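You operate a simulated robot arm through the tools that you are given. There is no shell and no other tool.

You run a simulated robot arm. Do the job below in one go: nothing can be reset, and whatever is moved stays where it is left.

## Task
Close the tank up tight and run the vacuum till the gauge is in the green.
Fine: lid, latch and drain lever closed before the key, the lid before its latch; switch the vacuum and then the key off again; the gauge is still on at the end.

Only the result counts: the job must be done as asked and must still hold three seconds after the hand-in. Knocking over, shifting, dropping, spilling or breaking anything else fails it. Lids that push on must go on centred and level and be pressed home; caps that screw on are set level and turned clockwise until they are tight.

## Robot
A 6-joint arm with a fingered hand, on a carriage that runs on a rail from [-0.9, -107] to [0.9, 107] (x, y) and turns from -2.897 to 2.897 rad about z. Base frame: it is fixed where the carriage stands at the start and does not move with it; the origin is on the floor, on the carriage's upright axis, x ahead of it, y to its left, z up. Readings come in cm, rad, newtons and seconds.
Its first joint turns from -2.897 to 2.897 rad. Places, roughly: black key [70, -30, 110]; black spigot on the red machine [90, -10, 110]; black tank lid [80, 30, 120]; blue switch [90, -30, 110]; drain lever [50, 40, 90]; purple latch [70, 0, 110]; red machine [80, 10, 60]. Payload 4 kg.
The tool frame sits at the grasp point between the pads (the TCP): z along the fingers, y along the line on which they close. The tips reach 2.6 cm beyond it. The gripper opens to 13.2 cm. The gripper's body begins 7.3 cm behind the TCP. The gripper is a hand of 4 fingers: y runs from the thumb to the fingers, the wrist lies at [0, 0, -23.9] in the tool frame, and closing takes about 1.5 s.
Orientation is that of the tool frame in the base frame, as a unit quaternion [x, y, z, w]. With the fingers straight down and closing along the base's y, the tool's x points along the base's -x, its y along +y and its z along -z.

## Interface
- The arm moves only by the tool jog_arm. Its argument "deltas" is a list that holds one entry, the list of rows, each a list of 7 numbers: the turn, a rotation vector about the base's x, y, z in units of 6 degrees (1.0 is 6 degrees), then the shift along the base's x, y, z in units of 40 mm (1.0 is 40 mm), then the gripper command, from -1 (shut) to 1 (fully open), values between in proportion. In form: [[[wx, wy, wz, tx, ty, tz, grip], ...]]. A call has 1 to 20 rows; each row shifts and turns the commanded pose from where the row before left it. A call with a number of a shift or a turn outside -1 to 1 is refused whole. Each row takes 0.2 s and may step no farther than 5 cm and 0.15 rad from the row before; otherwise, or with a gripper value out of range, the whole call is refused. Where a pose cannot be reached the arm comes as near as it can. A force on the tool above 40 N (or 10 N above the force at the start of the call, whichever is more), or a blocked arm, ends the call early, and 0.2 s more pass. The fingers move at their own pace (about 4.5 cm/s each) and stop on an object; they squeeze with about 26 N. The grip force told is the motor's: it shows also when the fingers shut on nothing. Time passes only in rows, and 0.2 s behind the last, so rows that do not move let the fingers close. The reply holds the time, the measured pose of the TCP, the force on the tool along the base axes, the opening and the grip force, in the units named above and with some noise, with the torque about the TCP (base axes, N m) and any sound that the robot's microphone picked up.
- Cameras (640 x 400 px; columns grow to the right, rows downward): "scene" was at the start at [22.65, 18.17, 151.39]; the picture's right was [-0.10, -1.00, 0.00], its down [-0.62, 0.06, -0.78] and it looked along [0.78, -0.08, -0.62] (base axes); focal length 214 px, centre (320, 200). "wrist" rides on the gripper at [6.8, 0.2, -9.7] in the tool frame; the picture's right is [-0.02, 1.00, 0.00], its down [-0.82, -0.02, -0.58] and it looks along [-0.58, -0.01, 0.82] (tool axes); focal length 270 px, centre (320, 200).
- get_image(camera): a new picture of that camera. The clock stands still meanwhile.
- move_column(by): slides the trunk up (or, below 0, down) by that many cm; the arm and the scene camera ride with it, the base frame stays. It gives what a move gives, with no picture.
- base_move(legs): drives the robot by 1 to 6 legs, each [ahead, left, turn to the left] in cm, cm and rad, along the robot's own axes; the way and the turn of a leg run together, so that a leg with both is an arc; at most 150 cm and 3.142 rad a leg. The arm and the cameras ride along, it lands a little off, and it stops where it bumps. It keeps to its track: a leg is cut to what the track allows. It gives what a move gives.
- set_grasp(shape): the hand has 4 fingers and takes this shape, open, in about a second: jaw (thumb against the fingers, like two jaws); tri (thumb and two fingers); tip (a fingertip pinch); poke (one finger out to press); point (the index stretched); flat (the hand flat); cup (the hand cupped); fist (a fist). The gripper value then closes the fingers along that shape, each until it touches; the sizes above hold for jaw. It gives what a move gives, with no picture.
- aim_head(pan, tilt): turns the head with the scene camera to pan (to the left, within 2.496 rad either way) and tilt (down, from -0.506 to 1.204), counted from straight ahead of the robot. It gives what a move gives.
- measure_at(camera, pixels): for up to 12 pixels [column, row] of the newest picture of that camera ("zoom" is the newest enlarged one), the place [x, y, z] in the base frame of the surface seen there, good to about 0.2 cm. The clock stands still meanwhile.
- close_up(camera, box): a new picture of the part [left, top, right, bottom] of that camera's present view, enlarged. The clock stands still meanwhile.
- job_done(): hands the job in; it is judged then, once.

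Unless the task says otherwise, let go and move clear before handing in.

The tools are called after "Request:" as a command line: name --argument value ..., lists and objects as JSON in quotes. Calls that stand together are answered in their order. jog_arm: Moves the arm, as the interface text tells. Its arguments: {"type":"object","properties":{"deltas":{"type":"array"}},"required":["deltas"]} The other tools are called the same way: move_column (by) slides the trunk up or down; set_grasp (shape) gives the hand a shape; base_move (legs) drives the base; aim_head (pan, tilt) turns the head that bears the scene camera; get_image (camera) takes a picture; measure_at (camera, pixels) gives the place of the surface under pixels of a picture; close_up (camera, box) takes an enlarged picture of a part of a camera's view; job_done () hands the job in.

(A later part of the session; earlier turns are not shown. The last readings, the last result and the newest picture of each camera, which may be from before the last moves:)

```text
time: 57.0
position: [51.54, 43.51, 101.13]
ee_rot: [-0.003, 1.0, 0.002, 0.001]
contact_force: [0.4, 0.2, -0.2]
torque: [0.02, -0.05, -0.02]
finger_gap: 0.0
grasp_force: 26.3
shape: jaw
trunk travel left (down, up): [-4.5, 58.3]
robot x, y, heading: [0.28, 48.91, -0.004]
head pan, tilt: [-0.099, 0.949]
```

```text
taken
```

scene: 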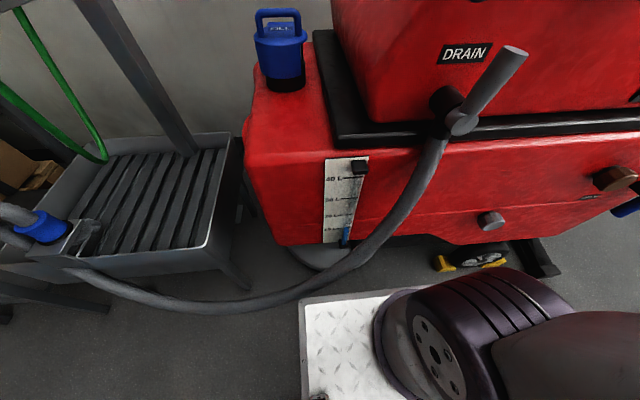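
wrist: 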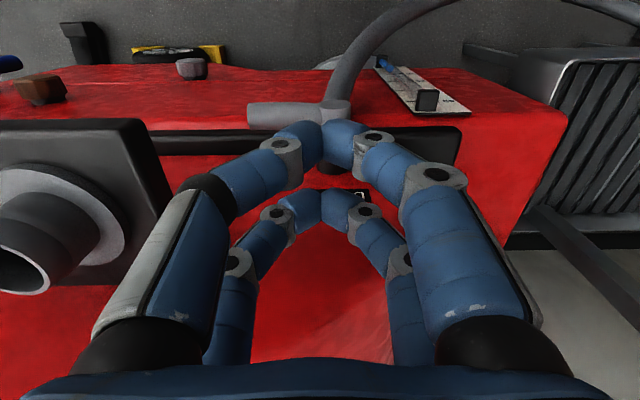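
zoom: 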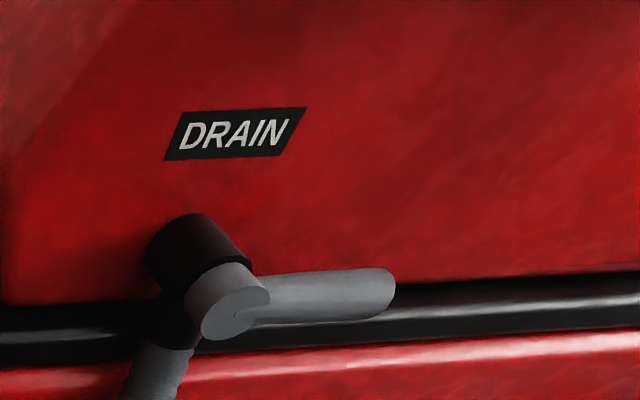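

The drain lever is horizontal at z≈84.4 and against its closed stop, and nothing else moved. I'll raise the trunk and drive right to the control panel.

Request:
move_column --by 42

Request:
base_move --legs '[[0, -79, 0]]'

Request:
aim_head --pan -0.3 --tilt 0.7

Request:
set_grasp --shape "jaw"

Request:
get_image --camera "scene"

Request:
get_image --camera "wrist"

```text
refused: 42 is not a number from -40 to 40
```

```text
time: 58.5
position: [51.44, 35.15, 101.45]
ee_rot: [-0.005, 1.0, 0.007, 0.005]
contact_force: [-3.2, 9.6, 10.5]
torque: [-0.1, 0.01, -0.03]
finger_gap: 0.0
grasp_force: 26.1
shape: jaw
trunk travel left (down, up): [-4.5, 58.3]
robot x, y, heading: [0.23, 40.27, -0.001]
head pan, tilt: [-0.099, 0.949]
stopped in leg 1: the force on the tool passed its limit at 61 N (the readings are from after the stop); the commanded pose is now the measured one
```

```text
time: 59.2
position: [51.42, 35.25, 101.38]
ee_rot: [-0.004, 1.0, 0.006, 0.006]
contact_force: [-3.7, 17.3, 17.8]
torque: [-0.34, -0.11, 0.07]
finger_gap: 0.0
grasp_force: 26.0
shape: jaw
trunk travel left (down, up): [-4.5, 58.3]
robot x, y, heading: [0.36, 39.99, -0.005]
head pan, tilt: [-0.3, 0.7]
```

```text
time: 60.1
position: [51.48, 35.5, 101.55]
ee_rot: [-0.006, 1.0, 0.01, 0.008]
contact_force: [-0.3, 55.3, 62.3]
torque: [0.35, 0.32, -0.07]
finger_gap: 10.26
grasp_force: 0.1
shape: jaw
trunk travel left (down, up): [-4.5, 58.3]
robot x, y, heading: [0.46, 40.34, -0.0]
head pan, tilt: [-0.3, 0.7]
```

```text
taken
```

scene: 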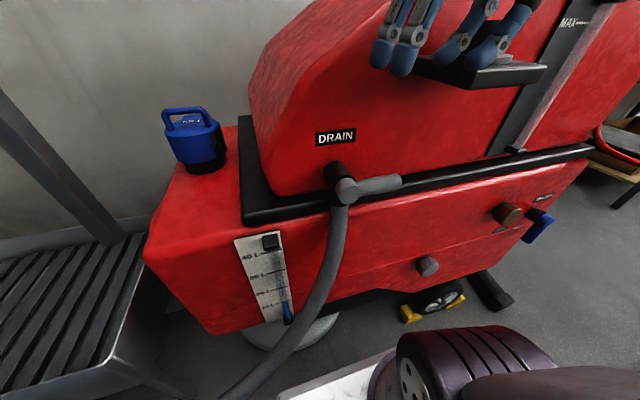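

```text
taken
```

wrist: 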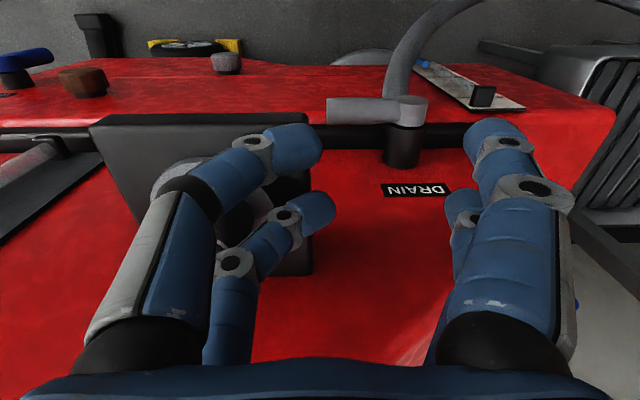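

The column move was refused as over 40 cm, and the drive then pushed the hand against the grey port. I'll back the hand away towards +y straight away and check for damage.

Request:
jog_arm --deltas '[[[0, 0, 0, 0, 0.3, 0, 0.5], [0, 0, 0, 0, 0.6, 0, 0.5], [0, 0, 0, 0, 0.8, 0, 0.5], [0, 0, 0, 0, 0.6, 0, 0.5]]]'

Request:
get_image --camera "scene"

Request:
get_image --camera "wrist"

```text
time: 61.1
position: [51.74, 44.38, 101.22]
ee_rot: [-0.004, 1.0, 0.006, 0.003]
contact_force: [-2.4, -0.6, 16.8]
torque: [-1.58, 0.32, -0.26]
finger_gap: 7.91
grasp_force: 0.0
shape: jaw
trunk travel left (down, up): [-4.5, 58.3]
robot x, y, heading: [0.27, 39.69, -0.002]
head pan, tilt: [-0.3, 0.7]
```

```text
taken
```

scene: 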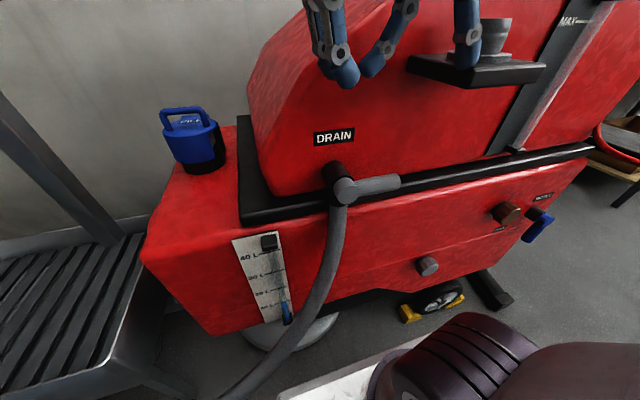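

```text
taken
```

wrist: 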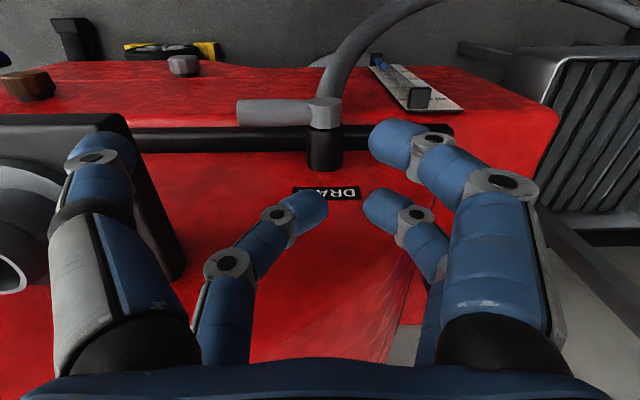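

One thumb-side finger is still resting on the port plate with about 17 N upward. I'll raise the hand clear.

Request:
jog_arm --deltas '[[[0, 0, 0, 0, 0, 0.3, 0.5], [0, 0, 0, -0.1, 0, 0.6, 0.5], [0, 0, 0, -0.2, 0, 0.9, 0.5], [0, 0, 0, 0, 0, 1, 0.5]]]'

Request:
get_image --camera "scene"

Request:
get_image --camera "wrist"

```text
time: 62.1
position: [50.74, 44.55, 110.5]
ee_rot: [-0.005, 1.0, 0.007, 0.007]
contact_force: [0.5, 0.3, 0.9]
torque: [0.01, 0.01, 0.01]
finger_gap: 5.26
grasp_force: 25.8
shape: jaw
out of reach, approached as far as the arm can: row 4
trunk travel left (down, up): [-4.5, 58.3]
robot x, y, heading: [0.13, 40.44, -0.002]
head pan, tilt: [-0.3, 0.7]
```

```text
taken
```

scene: 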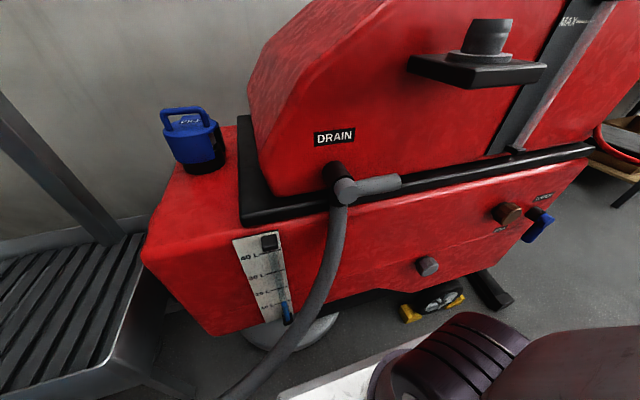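

```text
taken
```

wrist: 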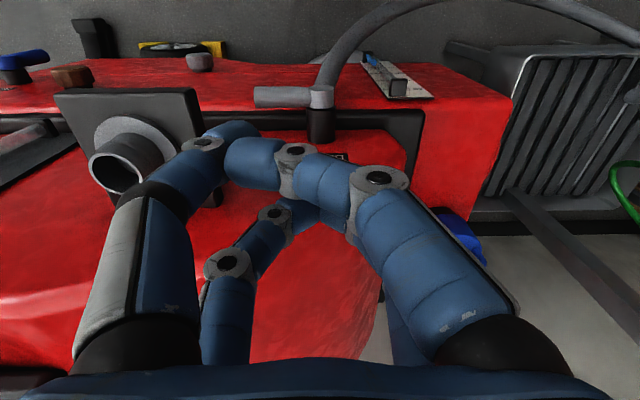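

The hand is free now with zero force. I'll check that the machine hasn't shifted by re-measuring the DRAIN label, lever and port.

Request:
measure_at --camera "scene" --pixels '[[334, 137], [315, 132], [355, 142], [350, 190], [370, 186], [395, 182], [490, 35], [475, 75], [410, 62], [545, 72]]'

Request:
set_grasp --shape "jaw"

Request:
close_up --camera "scene" --box '[390, 0, 560, 110]'

```text
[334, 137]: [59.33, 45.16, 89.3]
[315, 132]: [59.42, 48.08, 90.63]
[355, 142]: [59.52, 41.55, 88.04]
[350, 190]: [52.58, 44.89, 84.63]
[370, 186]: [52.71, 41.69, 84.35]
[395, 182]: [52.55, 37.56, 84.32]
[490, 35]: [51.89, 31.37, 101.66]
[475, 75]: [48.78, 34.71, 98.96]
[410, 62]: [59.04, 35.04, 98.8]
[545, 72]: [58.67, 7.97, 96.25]
```

```text
time: 63.0
position: [50.77, 44.61, 110.39]
ee_rot: [-0.005, 1.0, 0.006, 0.006]
contact_force: [0.5, 0.7, -0.2]
torque: [-0.02, -0.01, -0.01]
finger_gap: 13.2
grasp_force: 0.0
shape: jaw
trunk travel left (down, up): [-4.5, 58.3]
robot x, y, heading: [-0.07, 40.19, -0.006]
head pan, tilt: [-0.3, 0.7]
```

```text
3.64 times, centred on (475, 55) of scene
```

zoom: 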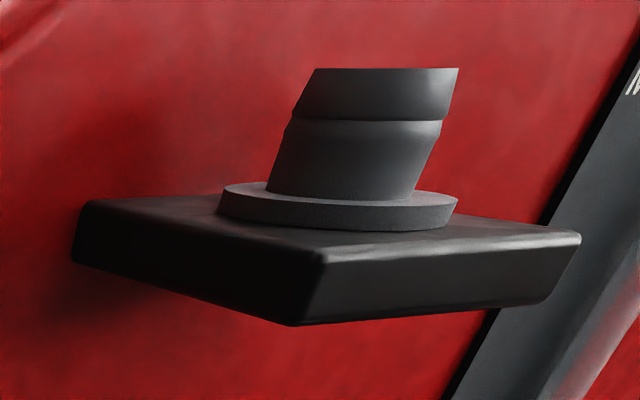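

The label, lever and port are all where they were, so nothing shifted. I'll raise the trunk by 40 cm alone and check it.

Request:
move_column --by 38

```text
time: 66.7
position: [50.58, 44.29, 148.35]
ee_rot: [-0.005, 1.0, 0.006, 0.005]
contact_force: [0.9, -0.6, -0.5]
torque: [-0.02, -0.05, 0.03]
finger_gap: 13.17
grasp_force: 0.0
shape: jaw
trunk travel left (down, up): [-42.5, 20.3]
robot x, y, heading: [0.34, 40.29, -0.004]
head pan, tilt: [-0.3, 0.7]
```

The hand is at z=148, clear of everything. I'll drive right to the control panel.

Request:
base_move --legs '[[0, -70, 0]]'

Request:
aim_head --pan -0.15 --tilt 0.75

Request:
get_image --camera "scene"

Request:
get_image --camera "wrist"

```text
time: 70.5
position: [49.97, -25.31, 148.39]
ee_rot: [-0.005, 1.0, 0.007, 0.004]
contact_force: [-0.1, 0.0, -0.6]
torque: [0.01, 0.03, 0.02]
finger_gap: 13.18
grasp_force: 0.1
shape: jaw
trunk travel left (down, up): [-42.5, 20.3]
robot x, y, heading: [-0.09, -29.56, -0.005]
head pan, tilt: [-0.3, 0.7]
```

```text
time: 71.2
position: [50.01, -25.27, 148.27]
ee_rot: [-0.004, 1.0, 0.006, 0.005]
contact_force: [0.2, -0.2, -0.6]
torque: [-0.05, -0.01, 0.0]
finger_gap: 13.18
grasp_force: 0.0
shape: jaw
trunk travel left (down, up): [-42.5, 20.3]
robot x, y, heading: [-0.24, -29.42, -0.008]
head pan, tilt: [-0.15, 0.75]
```

```text
taken
```

scene: 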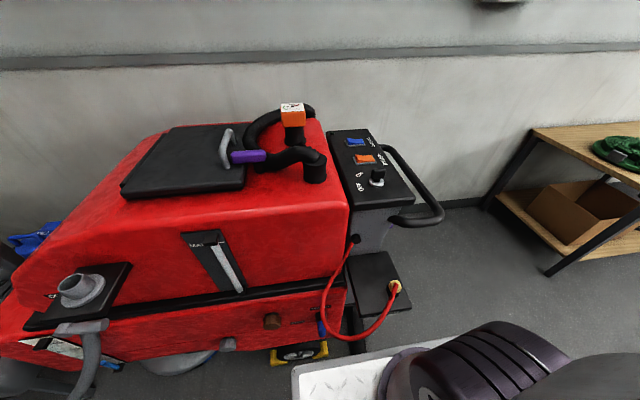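

```text
taken
```

wrist: 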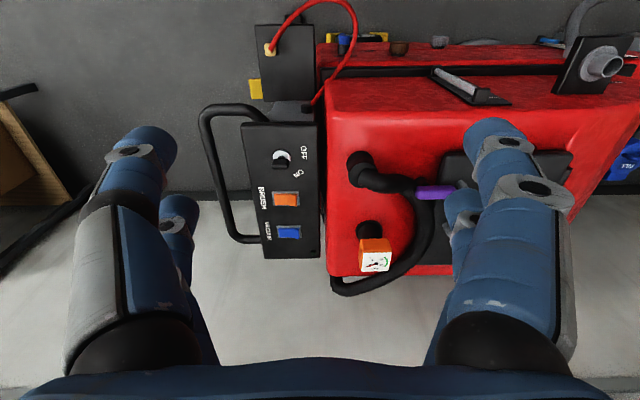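

The panel is in clear view. I'll take close-ups of the key and switches.

Request:
close_up --camera "wrist" --box '[240, 130, 340, 260]'

Request:
close_up --camera "scene" --box '[325, 120, 425, 220]'

Request:
measure_at --camera "wrist" --pixels '[[276, 158], [282, 158], [288, 158], [282, 164], [282, 152], [274, 164], [304, 155], [298, 173], [285, 198], [289, 232], [278, 232], [300, 232]]'

```text
3.08 times, centred on (290, 195) of wrist
```

zoom: 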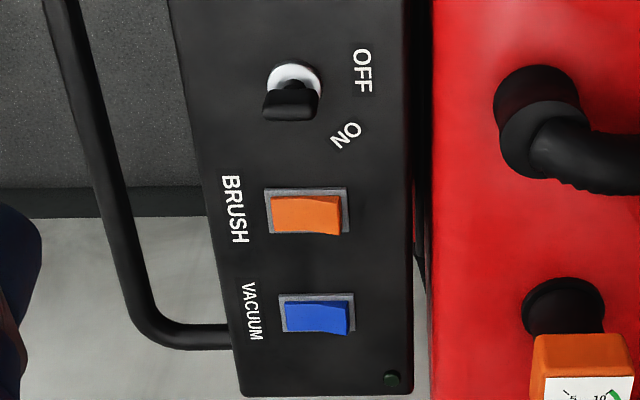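

```text
4.00 times, centred on (375, 170) of scene
```

zoom: 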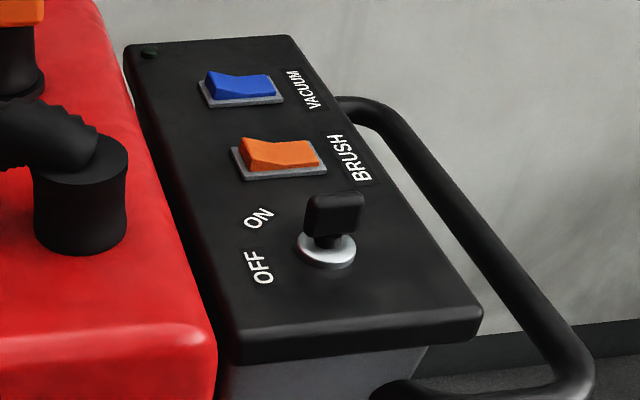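

```text
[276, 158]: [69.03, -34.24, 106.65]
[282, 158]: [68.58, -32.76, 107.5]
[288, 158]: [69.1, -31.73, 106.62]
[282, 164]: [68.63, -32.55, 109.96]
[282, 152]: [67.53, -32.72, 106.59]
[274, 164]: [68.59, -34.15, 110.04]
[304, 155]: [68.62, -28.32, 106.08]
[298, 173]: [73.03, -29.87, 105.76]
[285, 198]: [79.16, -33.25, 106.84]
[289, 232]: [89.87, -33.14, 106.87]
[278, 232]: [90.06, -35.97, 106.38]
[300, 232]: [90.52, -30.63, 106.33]
```

The key head is a thin block about 4 cm long along y, centred near [68.8,-32.9] with its top at z≈110.5. ON lies about 50° clockwise. I'll rotate the hand +90° so it closes along x and move above the key.

Request:
jog_arm --deltas '[[[0, 0, 1, 0.317, -0.128, -0.3, 1], [0, 0, 1, 0.317, -0.128, -0.3, 1], [0, 0, 1, 0.317, -0.128, -0.3, 1], [0, 0, 1, 0.317, -0.128, -0.3, 1], [0, 0, 1, 0.317, -0.128, -0.3, 1], [0, 0, 1, 0.317, -0.128, -0.3, 1], [0, 0, 1, 0.317, -0.128, -0.3, 1], [0, 0, 1, 0.317, -0.128, -0.3, 1], [0, 0, 1, 0.317, -0.128, -0.3, 1], [0, 0, 1, 0.317, -0.128, -0.3, 1], [0, 0, 1, 0.317, -0.128, -0.3, 1], [0, 0, 1, 0.317, -0.128, -0.3, 1], [0, 0, 1, 0.317, -0.128, -0.3, 1], [0, 0, 1, 0.317, -0.128, -0.3, 1], [0, 0, 1, 0.317, -0.128, -0.3, 1]]]'

Request:
get_image --camera "scene"

Request:
get_image --camera "wrist"

```text
time: 74.4
position: [68.63, -24.69, 130.12]
ee_rot: [-0.703, 0.711, 0.001, -0.006]
contact_force: [-0.1, 0.4, 0.2]
torque: [0.02, -0.02, -0.01]
finger_gap: 13.17
grasp_force: 0.1
shape: jaw
out of reach, approached as far as the arm can: row 14, 15
trunk travel left (down, up): [-42.5, 20.3]
robot x, y, heading: [-0.24, -29.74, -0.002]
head pan, tilt: [-0.15, 0.75]
```

```text
taken
```

scene: 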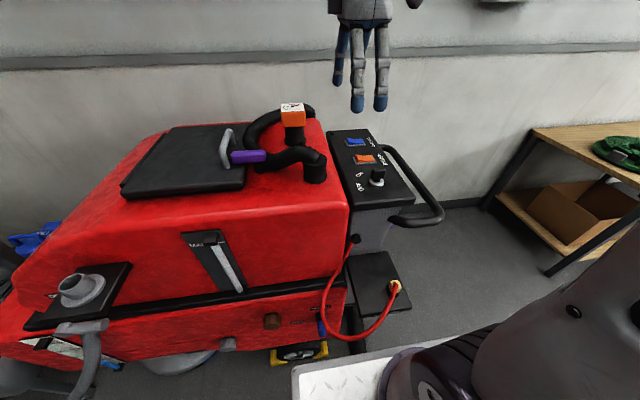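

```text
taken
```

wrist: 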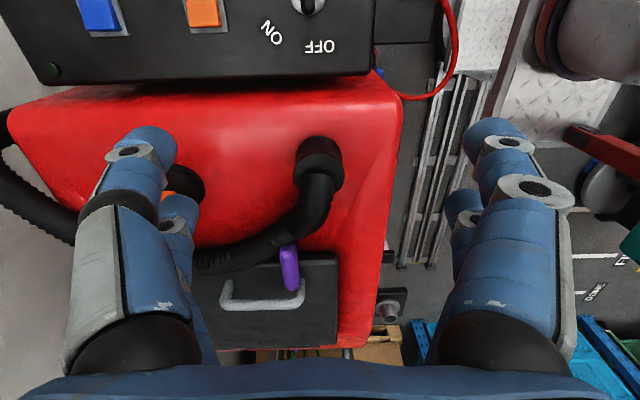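

The orientation is right but y is -24.7, short of -33. I'll shift the whole base right by 8 cm to bring the hand over the key.

Request:
base_move --legs '[[0, -8.3, 0]]'

Request:
get_image --camera "wrist"

Request:
get_image --camera "scene"

```text
time: 75.5
position: [68.51, -33.14, 130.16]
ee_rot: [-0.703, 0.711, 0.002, -0.005]
contact_force: [0.7, 0.2, 1.2]
torque: [0.02, 0.0, 0.04]
finger_gap: 13.21
grasp_force: 0.1
shape: jaw
trunk travel left (down, up): [-42.5, 20.3]
robot x, y, heading: [-0.35, -37.66, -0.002]
head pan, tilt: [-0.15, 0.75]
```

```text
taken
```

wrist: 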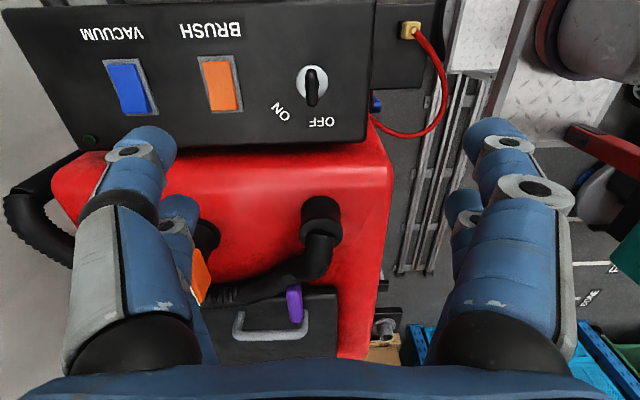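

```text
taken
```

scene: 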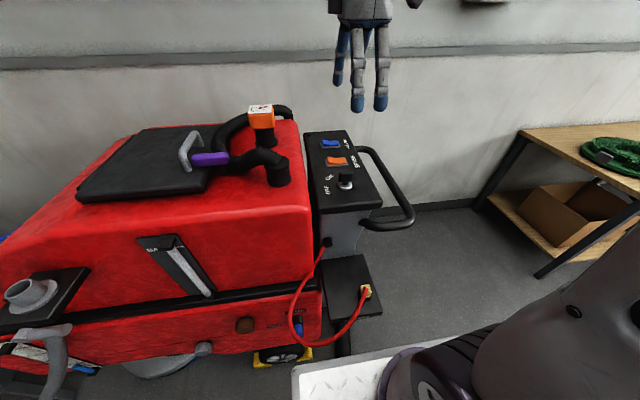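

The hand is above the key, and the key at (312,88) is clearly visible in the wrist view. I'll measure it precisely.

Request:
close_up --camera "wrist" --box '[260, 50, 360, 140]'

Request:
measure_at --camera "wrist" --pixels '[[312, 74], [312, 80], [312, 90], [311, 100], [308, 88], [316, 88], [302, 88], [322, 88], [312, 68], [311, 104]]'

```text
4.44 times, centred on (310, 95) of wrist
```

zoom: 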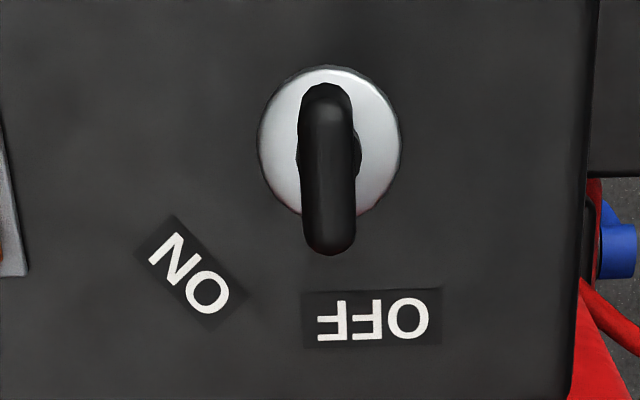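

```text
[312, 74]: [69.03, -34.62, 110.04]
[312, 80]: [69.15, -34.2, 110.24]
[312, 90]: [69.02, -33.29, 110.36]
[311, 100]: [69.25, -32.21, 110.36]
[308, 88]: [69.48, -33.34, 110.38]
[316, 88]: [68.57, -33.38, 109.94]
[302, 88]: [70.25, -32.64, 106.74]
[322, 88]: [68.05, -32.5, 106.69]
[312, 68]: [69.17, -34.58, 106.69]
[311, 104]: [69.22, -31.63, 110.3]
```

The key head centre is [69.05,-33.1] with its top at z 110.4, about 1.3 cm thick. I'll narrow the jaw and descend to just above it.

Request:
jog_arm --deltas '[[[0, 0, 0, 0.14, 0, -0.7, -0.1], [0, 0, 0, 0, 0, -0.8, -0.1], [0, 0, 0, 0, 0, -0.8, -0.1], [0, 0, 0, 0, 0, -0.8, -0.1], [0, 0, 0, 0, 0, -0.5, -0.1], [0, 0, 0, 0, 0, 0, -0.1], [0, 0, 0, 0, 0, 0, -0.1]]]'

Request:
get_image --camera "wrist"

Request:
get_image --camera "scene"

```text
time: 77.1
position: [68.76, -33.17, 115.9]
ee_rot: [-0.703, 0.712, 0.002, -0.005]
contact_force: [-0.5, 0.5, 0.6]
torque: [0.0, 0.01, 0.01]
finger_gap: 5.98
grasp_force: 0.0
shape: jaw
trunk travel left (down, up): [-42.5, 20.3]
robot x, y, heading: [-0.74, -37.89, -0.004]
head pan, tilt: [-0.15, 0.75]
```

```text
taken
```

wrist: 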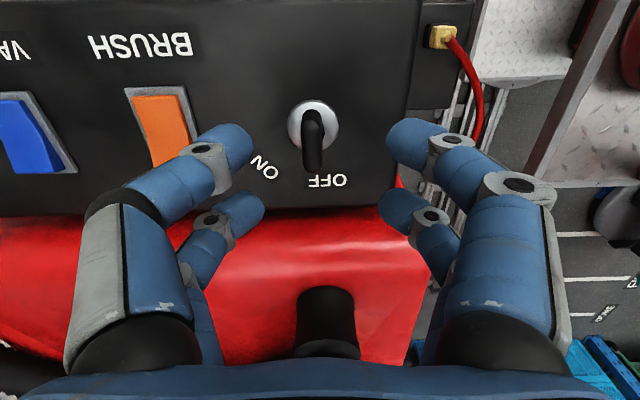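

```text
taken
```

scene: 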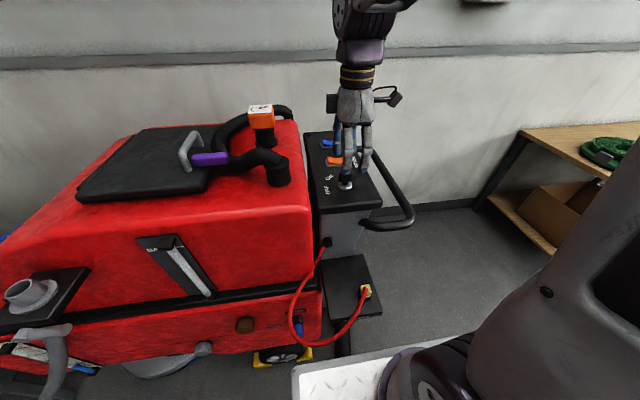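

The key sits centred between the fingers. I'll lower onto it and close.

Request:
jog_arm --deltas '[[[0, 0, 0, 0.07, 0, -0.7, -0.1], [0, 0, 0, 0, 0, -0.7, -0.1], [0, 0, 0, 0, 0, 0, -0.5], [0, 0, 0, 0, 0, 0, -0.8], [0, 0, 0, 0, 0, 0, -1], [0, 0, 0, 0, 0, 0, -1], [0, 0, 0, 0, 0, 0, -1], [0, 0, 0, 0, 0, 0, -1]]]'

Request:
get_image --camera "wrist"

Request:
close_up --camera "scene" --box '[290, 100, 410, 220]'

```text
time: 78.9
position: [69.19, -33.21, 110.16]
ee_rot: [-0.703, 0.711, 0.002, -0.006]
contact_force: [-0.7, -2.3, -6.0]
torque: [-0.05, -0.04, 0.01]
finger_gap: 0.69
grasp_force: 25.5
shape: jaw
trunk travel left (down, up): [-42.5, 20.3]
robot x, y, heading: [-0.41, -37.81, -0.008]
head pan, tilt: [-0.15, 0.75]
```

```text
taken
```

wrist: 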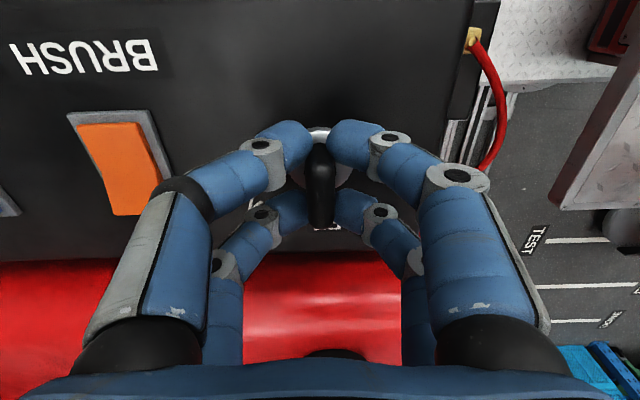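

```text
3.33 times, centred on (350, 160) of scene
```

zoom: 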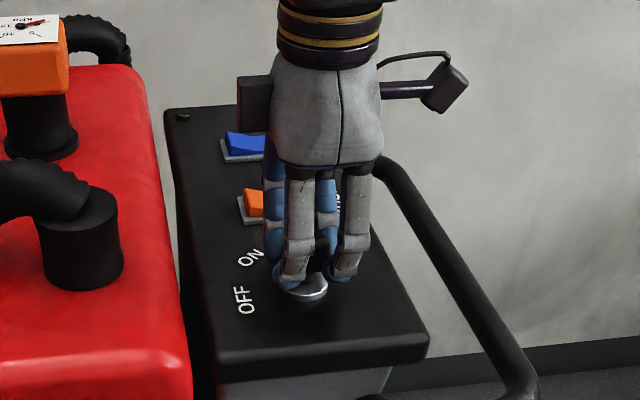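

The key is gripped at a gap of 0.69 cm. I'll turn it clockwise 36° and watch the torque.

Request:
jog_arm --deltas '[[[0, 0, -0.7, 0, 0, 0, -1], [0, 0, -0.9, 0, 0, 0, -1], [0, 0, -0.9, 0, 0, 0, -1], [0, 0, -0.9, 0, 0, 0, -1], [0, 0, -0.9, 0, 0, 0, -1], [0, 0, -0.9, 0, 0, 0, -1], [0, 0, -0.8, 0, 0, 0, -1]]]'

Request:
get_image --camera "wrist"

Request:
close_up --camera "scene" --box '[290, 100, 410, 220]'

```text
time: 80.5
position: [69.1, -33.21, 110.21]
ee_rot: [-0.448, 0.894, 0.005, -0.005]
contact_force: [-15.0, -4.6, 3.7]
torque: [-0.07, 0.3, 0.06]
finger_gap: 0.66
grasp_force: 25.8
shape: jaw
trunk travel left (down, up): [-42.5, 20.3]
robot x, y, heading: [-0.42, -37.84, -0.003]
head pan, tilt: [-0.15, 0.75]
```

```text
taken
```

wrist: 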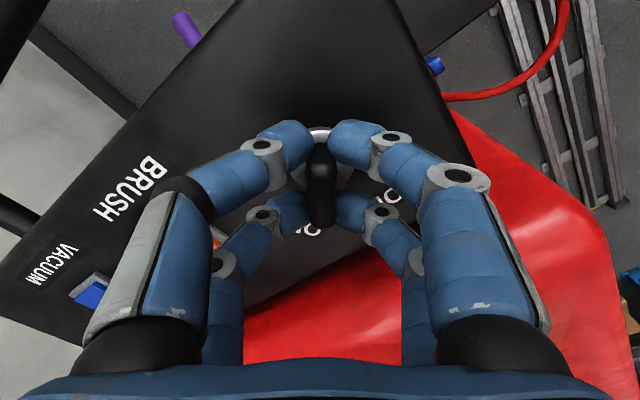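

```text
3.33 times, centred on (350, 160) of scene
```

zoom: 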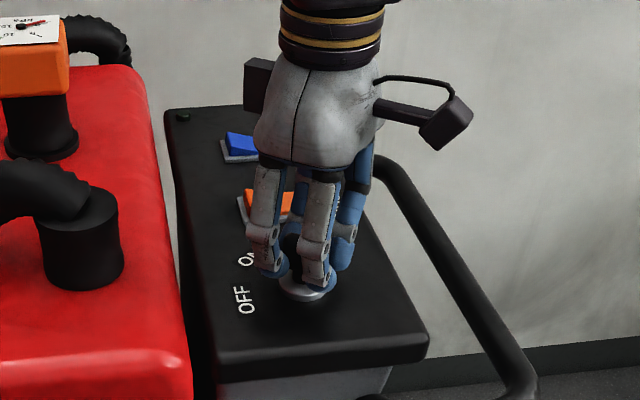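

The key turns with the hand at 36°. I'll continue to about 50°.

Request:
jog_arm --deltas '[[[0, 0, -0.6, 0, 0, 0, -1], [0, 0, -0.6, 0, 0, 0, -1], [0, 0, -0.6, 0, 0, 0, -1], [0, 0, -0.6, 0, 0, 0, -1]]]'

Request:
get_image --camera "wrist"

Request:
close_up --camera "scene" --box '[290, 100, 410, 220]'

```text
time: 81.5
position: [69.19, -33.13, 110.21]
ee_rot: [-0.333, 0.943, 0.004, -0.005]
contact_force: [-24.4, -4.8, 0.8]
torque: [-0.07, 0.39, 0.05]
finger_gap: 0.65
grasp_force: 26.2
shape: jaw
trunk travel left (down, up): [-42.5, 20.3]
robot x, y, heading: [-0.3, -38.19, -0.003]
head pan, tilt: [-0.15, 0.75]
```

```text
taken
```

wrist: 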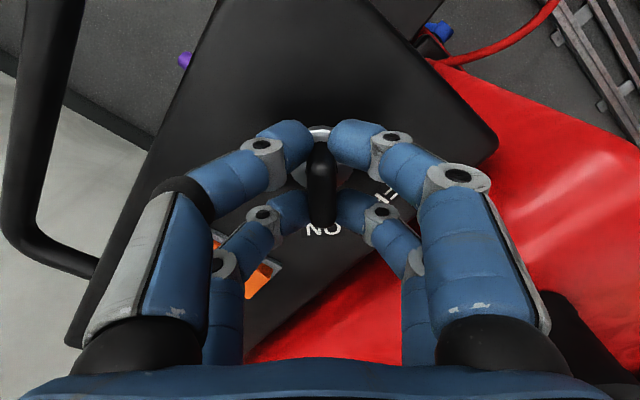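

```text
3.33 times, centred on (350, 160) of scene
```

zoom: 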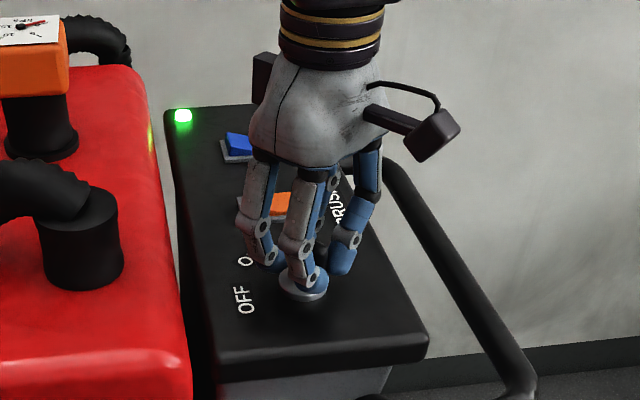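

The green lamp lit at the panel corner, so the key is ON at about 50° and points at the ON label. I'll release and rise.

Request:
jog_arm --deltas '[[[0, 0, 0, 0, 0, 0, -0.5], [0, 0, 0, 0, 0, 0, -0.2], [0, 0, 0, 0, 0, 0, -0.1], [0, 0, 0, 0, 0, 0, -0.1], [0, 0, 0, 0, 0, 0.5, -0.1], [0, 0, 0, 0, 0, 0.8, -0.1], [0, 0, 0, 0, 0, 0.8, -0.1]]]'

Request:
get_image --camera "wrist"

Request:
close_up --camera "scene" --box '[230, 90, 410, 220]'

```text
time: 83.1
position: [69.43, -33.51, 118.38]
ee_rot: [-0.333, 0.943, 0.004, -0.004]
contact_force: [-0.2, 0.0, -0.6]
torque: [-0.05, 0.01, -0.01]
finger_gap: 5.87
grasp_force: 0.1
shape: jaw
trunk travel left (down, up): [-42.5, 20.3]
robot x, y, heading: [-0.46, -37.87, -0.002]
head pan, tilt: [-0.15, 0.75]
```

```text
taken
```

wrist: 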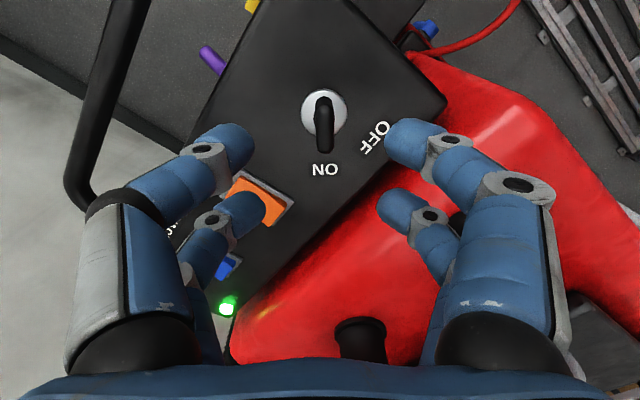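

```text
3.08 times, centred on (320, 155) of scene
```

zoom: 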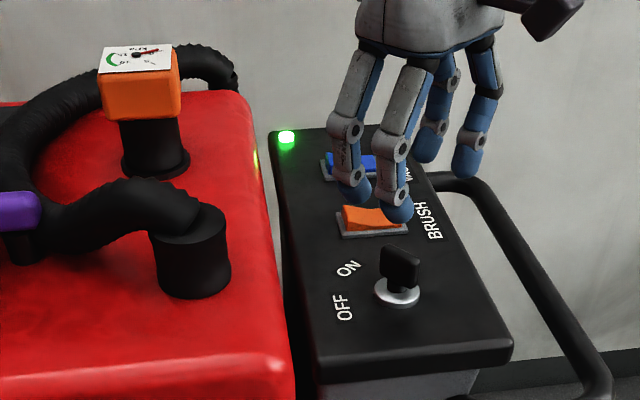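

The key holds at ON with the lamp lit. I'll rise, turn the hand back to +90° and look closely at the vacuum rocker.

Request:
jog_arm --deltas '[[[0, 0, 0, 0, 0, 0.7, 1], [0, 0, 1, 0.3, 0, 0.5, 1], [0, 0, 1, 0.4, 0, 0.3, 1], [0, 0, 1, 0.4, 0, 0.2, 1], [0, 0, 1, 0.4, 0, 0, 1], [0, 0, 1, 0.4, 0, 0, 1], [0, 0, 1, 0.4, 0, 0, 1], [0, 0, 1, 0.4, 0, 0, 1], [0, 0, 1, 0, 0, 0, 1], [0, 0, 0.5, 0, 0, 0, 1]]]'

Request:
get_image --camera "wrist"

Request:
close_up --camera "scene" --box '[230, 90, 410, 220]'

```text
time: 85.3
position: [80.04, -31.81, 125.4]
ee_rot: [-0.704, 0.71, 0.0, -0.008]
contact_force: [-0.4, 0.0, 0.2]
torque: [0.01, 0.01, -0.05]
finger_gap: 13.17
grasp_force: 0.1
shape: jaw
out of reach, approached as far as the arm can: row 10
trunk travel left (down, up): [-42.5, 20.3]
robot x, y, heading: [-0.46, -37.69, -0.009]
head pan, tilt: [-0.15, 0.75]
```

```text
taken
```

wrist: 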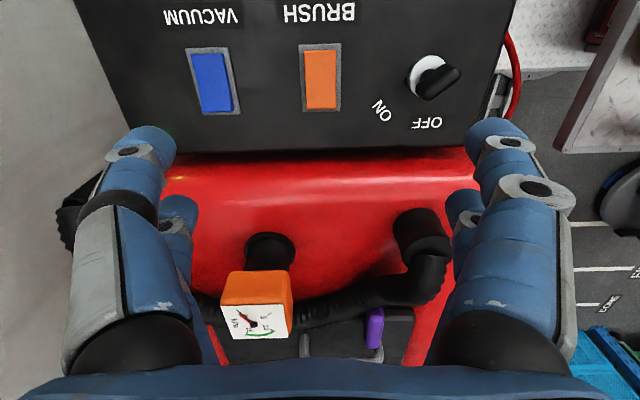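

```text
3.08 times, centred on (320, 155) of scene
```

zoom: 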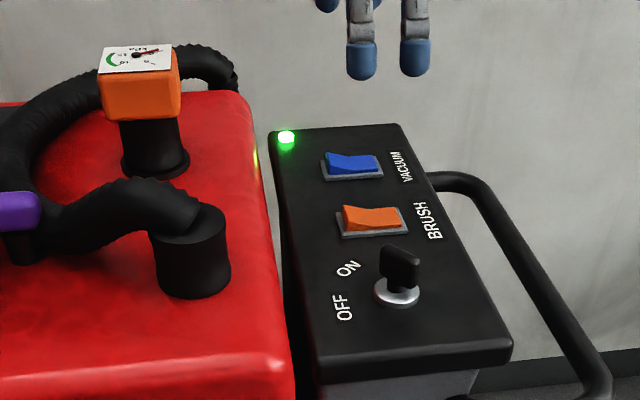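

I'll zoom on the blue rocker and measure its height at both ends to find the raised one.

Request:
close_up --camera "wrist" --box '[170, 30, 260, 130]'

Request:
measure_at --camera "wrist" --pixels '[[207, 55], [208, 62], [210, 70], [212, 78], [213, 86], [215, 94], [217, 102], [218, 107], [220, 113], [228, 80], [196, 80], [205, 50]]'

Request:
close_up --camera "scene" --box '[310, 125, 360, 165]'

```text
4.00 times, centred on (215, 80) of wrist
```

zoom: 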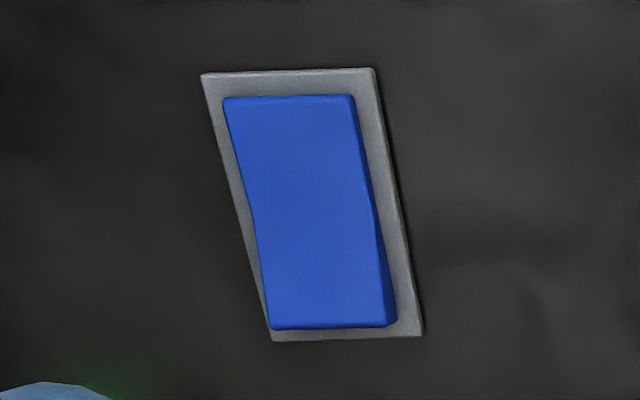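

```text
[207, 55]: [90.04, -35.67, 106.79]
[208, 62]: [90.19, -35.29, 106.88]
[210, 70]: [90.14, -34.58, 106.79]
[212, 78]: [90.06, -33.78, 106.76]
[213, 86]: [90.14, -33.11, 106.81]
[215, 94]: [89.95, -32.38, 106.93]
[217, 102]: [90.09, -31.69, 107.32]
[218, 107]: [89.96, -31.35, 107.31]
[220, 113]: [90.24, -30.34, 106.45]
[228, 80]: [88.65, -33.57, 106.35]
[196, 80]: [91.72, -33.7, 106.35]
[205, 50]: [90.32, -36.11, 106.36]
```

```text
10.00 times, centred on (335, 145) of scene
```

zoom: 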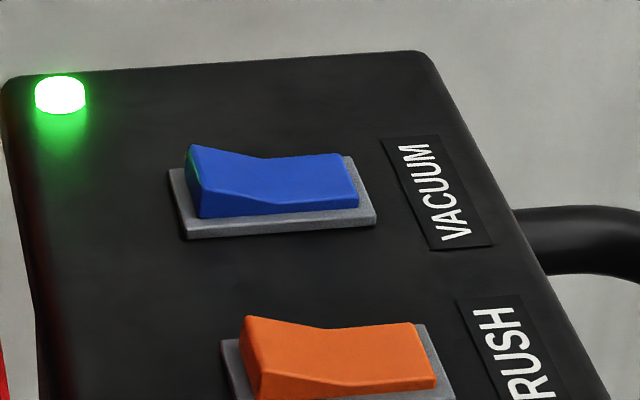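

The rocker's +y end is raised (z 107.5 at y≈-31.2), so that end must be pressed. I'll move the base right to give the wrist more range, then set poke.

Request:
base_move --legs '[[0, -15, 0]]'

Request:
set_grasp --shape "poke"

Request:
jog_arm --deltas '[[[0, 0, 0, 0, 1, 0, 1], [0, 0, 0, 0, 1, 0, 1], [0, 0, 0, 0.6, 0.7, 0, 1], [0, 0, 0, 0.7, 0.5, 0, 1], [0, 0, 0, 0.7, 0.5, 0, 1]]]'

Request:
get_image --camera "wrist"

Request:
get_image --camera "scene"

```text
time: 86.7
position: [79.94, -47.78, 125.2]
ee_rot: [-0.701, 0.713, 0.0, -0.008]
contact_force: [0.0, -0.3, -0.9]
torque: [-0.02, -0.05, 0.0]
finger_gap: 13.18
grasp_force: 0.0
shape: jaw
trunk travel left (down, up): [-42.5, 20.3]
robot x, y, heading: [-0.47, -53.22, -0.007]
head pan, tilt: [-0.15, 0.75]
```

```text
time: 87.6
position: [79.96, -47.68, 125.32]
ee_rot: [-0.701, 0.713, 0.0, -0.008]
contact_force: [-0.5, -0.2, -0.8]
torque: [0.02, 0.01, 0.05]
finger_gap: 0.0
grasp_force: 0.0
shape: poke
trunk travel left (down, up): [-42.5, 20.3]
robot x, y, heading: [-0.45, -53.28, -0.008]
head pan, tilt: [-0.15, 0.75]
```

```text
time: 88.8
position: [88.02, -33.04, 125.66]
ee_rot: [-0.701, 0.714, 0.0, -0.007]
contact_force: [-0.2, -0.1, 0.5]
torque: [0.03, -0.01, -0.01]
finger_gap: 0.0
grasp_force: 0.1
shape: poke
trunk travel left (down, up): [-42.5, 20.3]
robot x, y, heading: [-0.4, -53.28, -0.011]
head pan, tilt: [-0.15, 0.75]
```

```text
taken
```

wrist: 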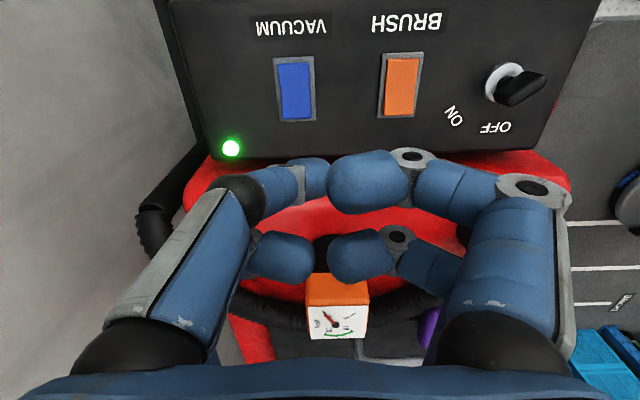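

```text
taken
```

scene: 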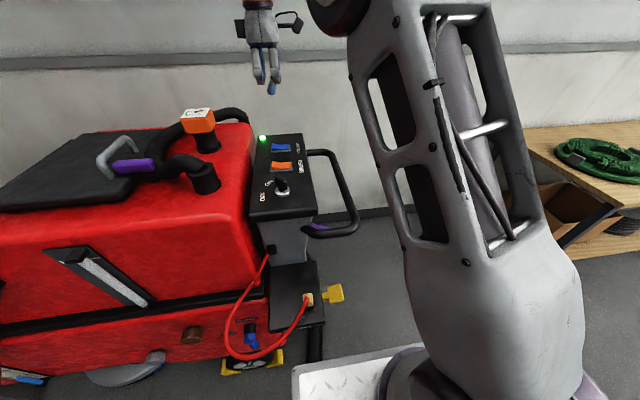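

I'll measure the poke fingertip position in this pose before descending.

Request:
close_up --camera "scene" --box '[230, 30, 310, 110]'

Request:
measure_at --camera "wrist" --pixels '[[320, 165], [322, 172], [318, 185], [300, 175], [295, 88], [298, 112], [292, 68]]'

```text
5.00 times, centred on (270, 70) of scene
```

zoom: 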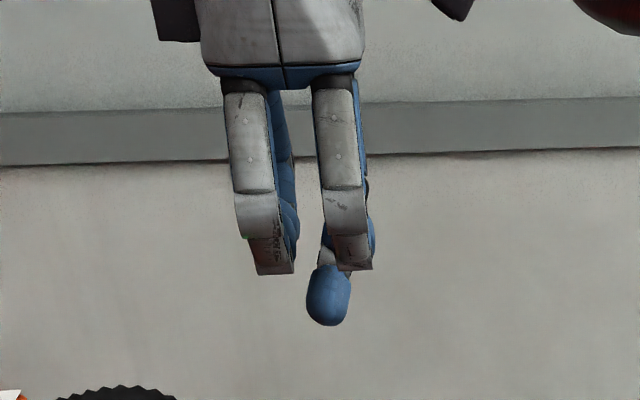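

```text
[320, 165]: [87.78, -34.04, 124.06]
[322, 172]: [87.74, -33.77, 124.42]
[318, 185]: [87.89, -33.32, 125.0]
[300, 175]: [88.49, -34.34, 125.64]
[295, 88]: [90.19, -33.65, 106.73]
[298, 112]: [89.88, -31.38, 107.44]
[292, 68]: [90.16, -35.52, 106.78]
```

Request:
measure_at --camera "zoom" --pixels '[[328, 320], [328, 305], [312, 300], [345, 300], [328, 275], [270, 268], [355, 265], [328, 323]]'

```text
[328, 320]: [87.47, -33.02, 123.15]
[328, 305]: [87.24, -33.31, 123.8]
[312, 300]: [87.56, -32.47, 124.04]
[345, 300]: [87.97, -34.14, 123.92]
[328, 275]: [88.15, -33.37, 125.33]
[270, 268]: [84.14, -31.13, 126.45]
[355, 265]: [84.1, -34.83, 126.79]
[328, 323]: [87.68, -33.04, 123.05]
```

The tip is at TCP + [0,-0.3,-2.65]. I'll move over the raised +y end and descend to just above it.

Request:
jog_arm --deltas '[[[0, 0, 0, 0.25, 0.25, -0.5, 1], [0, 0, 0, 0.25, 0.24, -0.9, 1], [0, 0, 0, 0, 0, -0.9, 1], [0, 0, 0, 0, 0, -0.9, 1], [0, 0, 0, 0, 0, -0.3, 1]]]'

Request:
get_image --camera "wrist"

Request:
close_up --camera "scene" --box '[230, 90, 330, 170]'

```text
time: 90.0
position: [89.96, -30.86, 111.5]
ee_rot: [-0.7, 0.714, 0.0, -0.007]
contact_force: [0.7, 0.7, -1.0]
torque: [-0.01, 0.01, 0.02]
finger_gap: 0.0
grasp_force: 0.1
shape: poke
trunk travel left (down, up): [-42.5, 20.3]
robot x, y, heading: [-0.55, -53.33, -0.009]
head pan, tilt: [-0.15, 0.75]
```

```text
taken
```

wrist: 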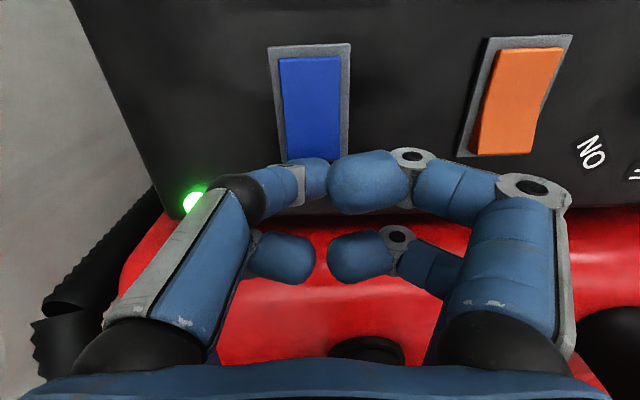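

```text
5.00 times, centred on (280, 130) of scene
```

zoom: 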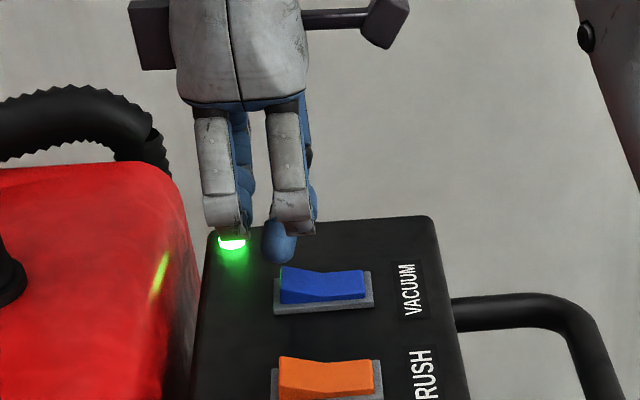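

The tip seems near the very end of the rocker. I'll measure it before pressing.

Request:
measure_at --camera "zoom" --pixels '[[265, 245], [280, 245], [294, 245], [280, 258], [283, 275], [283, 295], [362, 275], [325, 290]]'

```text
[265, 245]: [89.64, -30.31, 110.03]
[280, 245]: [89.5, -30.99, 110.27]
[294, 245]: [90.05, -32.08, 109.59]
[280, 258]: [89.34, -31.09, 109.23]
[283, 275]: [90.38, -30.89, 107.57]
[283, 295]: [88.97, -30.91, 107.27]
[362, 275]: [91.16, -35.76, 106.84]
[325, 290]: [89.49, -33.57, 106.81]
```

The tip centre is y≈-31.15, so I'll shift -0.5 cm and press down in small steps.

Request:
jog_arm --deltas '[[[0, 0, 0, 0, -0.12, 0, 1], [0, 0, 0, 0, 0, -0.3, 1], [0, 0, 0, 0, 0, -0.12, 1], [0, 0, 0, 0, 0, -0.1, 1]]]'

Request:
close_up --camera "scene" --box '[230, 90, 330, 170]'

Request:
close_up --camera "scene" --box '[170, 95, 240, 145]'

```text
time: 91.0
position: [90.08, -31.59, 109.59]
ee_rot: [-0.701, 0.713, -0.002, -0.002]
contact_force: [9.6, 0.0, 35.9]
torque: [-0.06, -0.17, 0.04]
finger_gap: 0.0
grasp_force: 0.0
shape: poke
trunk travel left (down, up): [-42.5, 20.3]
robot x, y, heading: [-0.55, -53.03, -0.011]
head pan, tilt: [-0.15, 0.75]
```

```text
5.00 times, centred on (280, 130) of scene
```

zoom: 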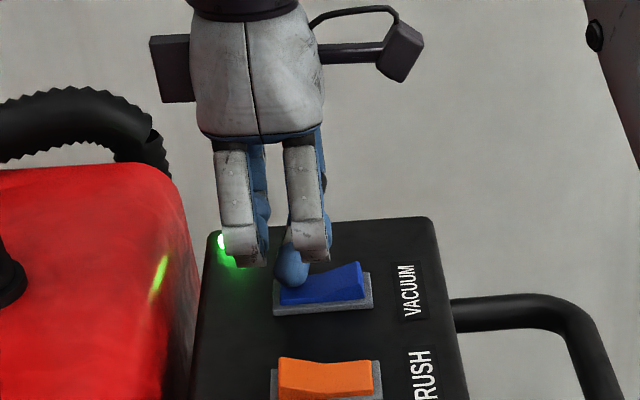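

```text
8.00 times, centred on (205, 120) of scene
```

zoom: 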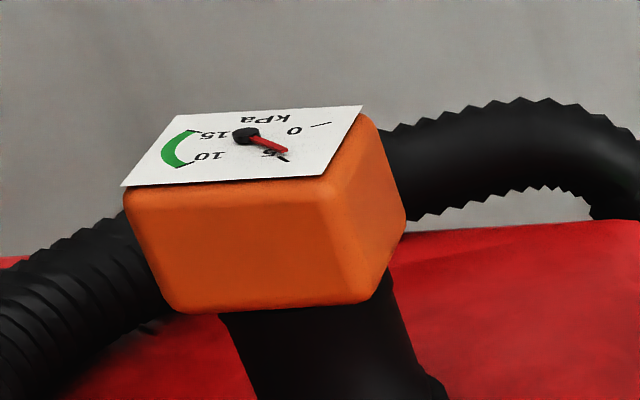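

The rocker flipped and the gauge is already at about 4 kPa, rising fast. I'll lift and move over the now-raised -y end, then read the gauge before pressing it.

Request:
jog_arm --deltas '[[[0, 0, 0, 0, -0.4, 0.5, 1], [0, 0, 0, 0, -0.45, 0, 1]]]'

Request:
close_up --camera "scene" --box '[170, 95, 240, 145]'

Request:
close_up --camera "scene" --box '[230, 90, 330, 170]'

Request:
get_image --camera "wrist"

```text
time: 91.6
position: [89.89, -35.01, 111.06]
ee_rot: [-0.701, 0.713, 0.001, -0.008]
contact_force: [0.4, 0.8, 0.1]
torque: [0.02, -0.03, -0.01]
finger_gap: 0.01
grasp_force: 0.1
shape: poke
trunk travel left (down, up): [-42.5, 20.3]
robot x, y, heading: [-0.46, -53.37, -0.011]
head pan, tilt: [-0.15, 0.75]
```

```text
8.00 times, centred on (205, 120) of scene
```

zoom: 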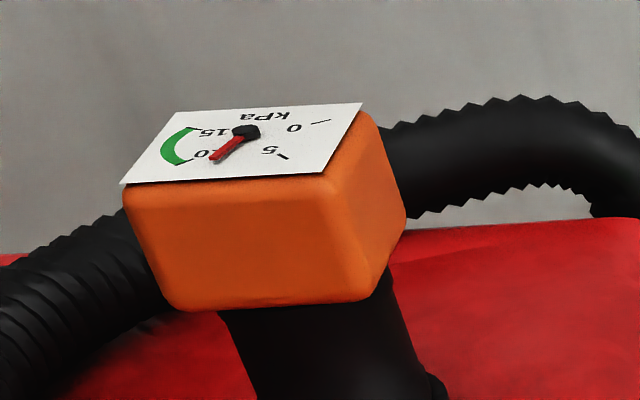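

```text
5.00 times, centred on (280, 130) of scene
```

zoom: 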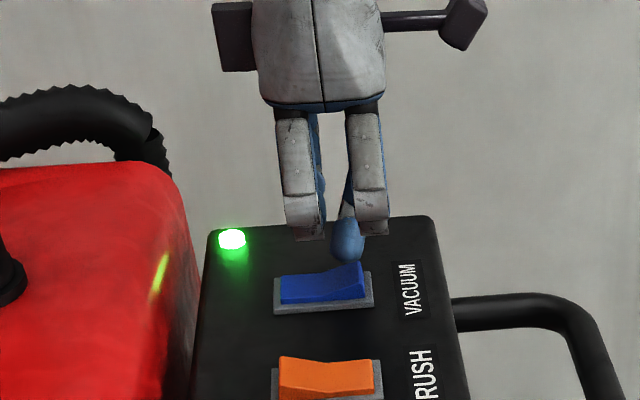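

```text
taken
```

wrist: 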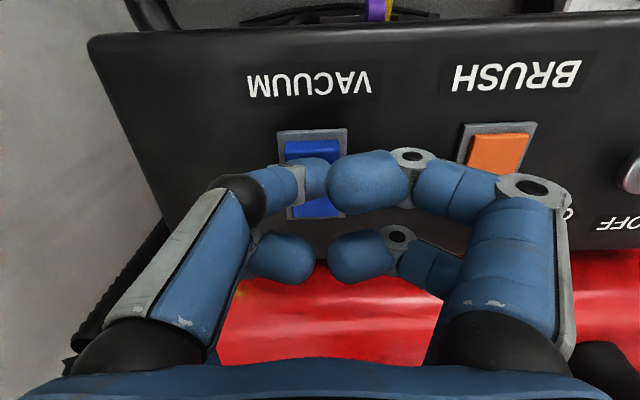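

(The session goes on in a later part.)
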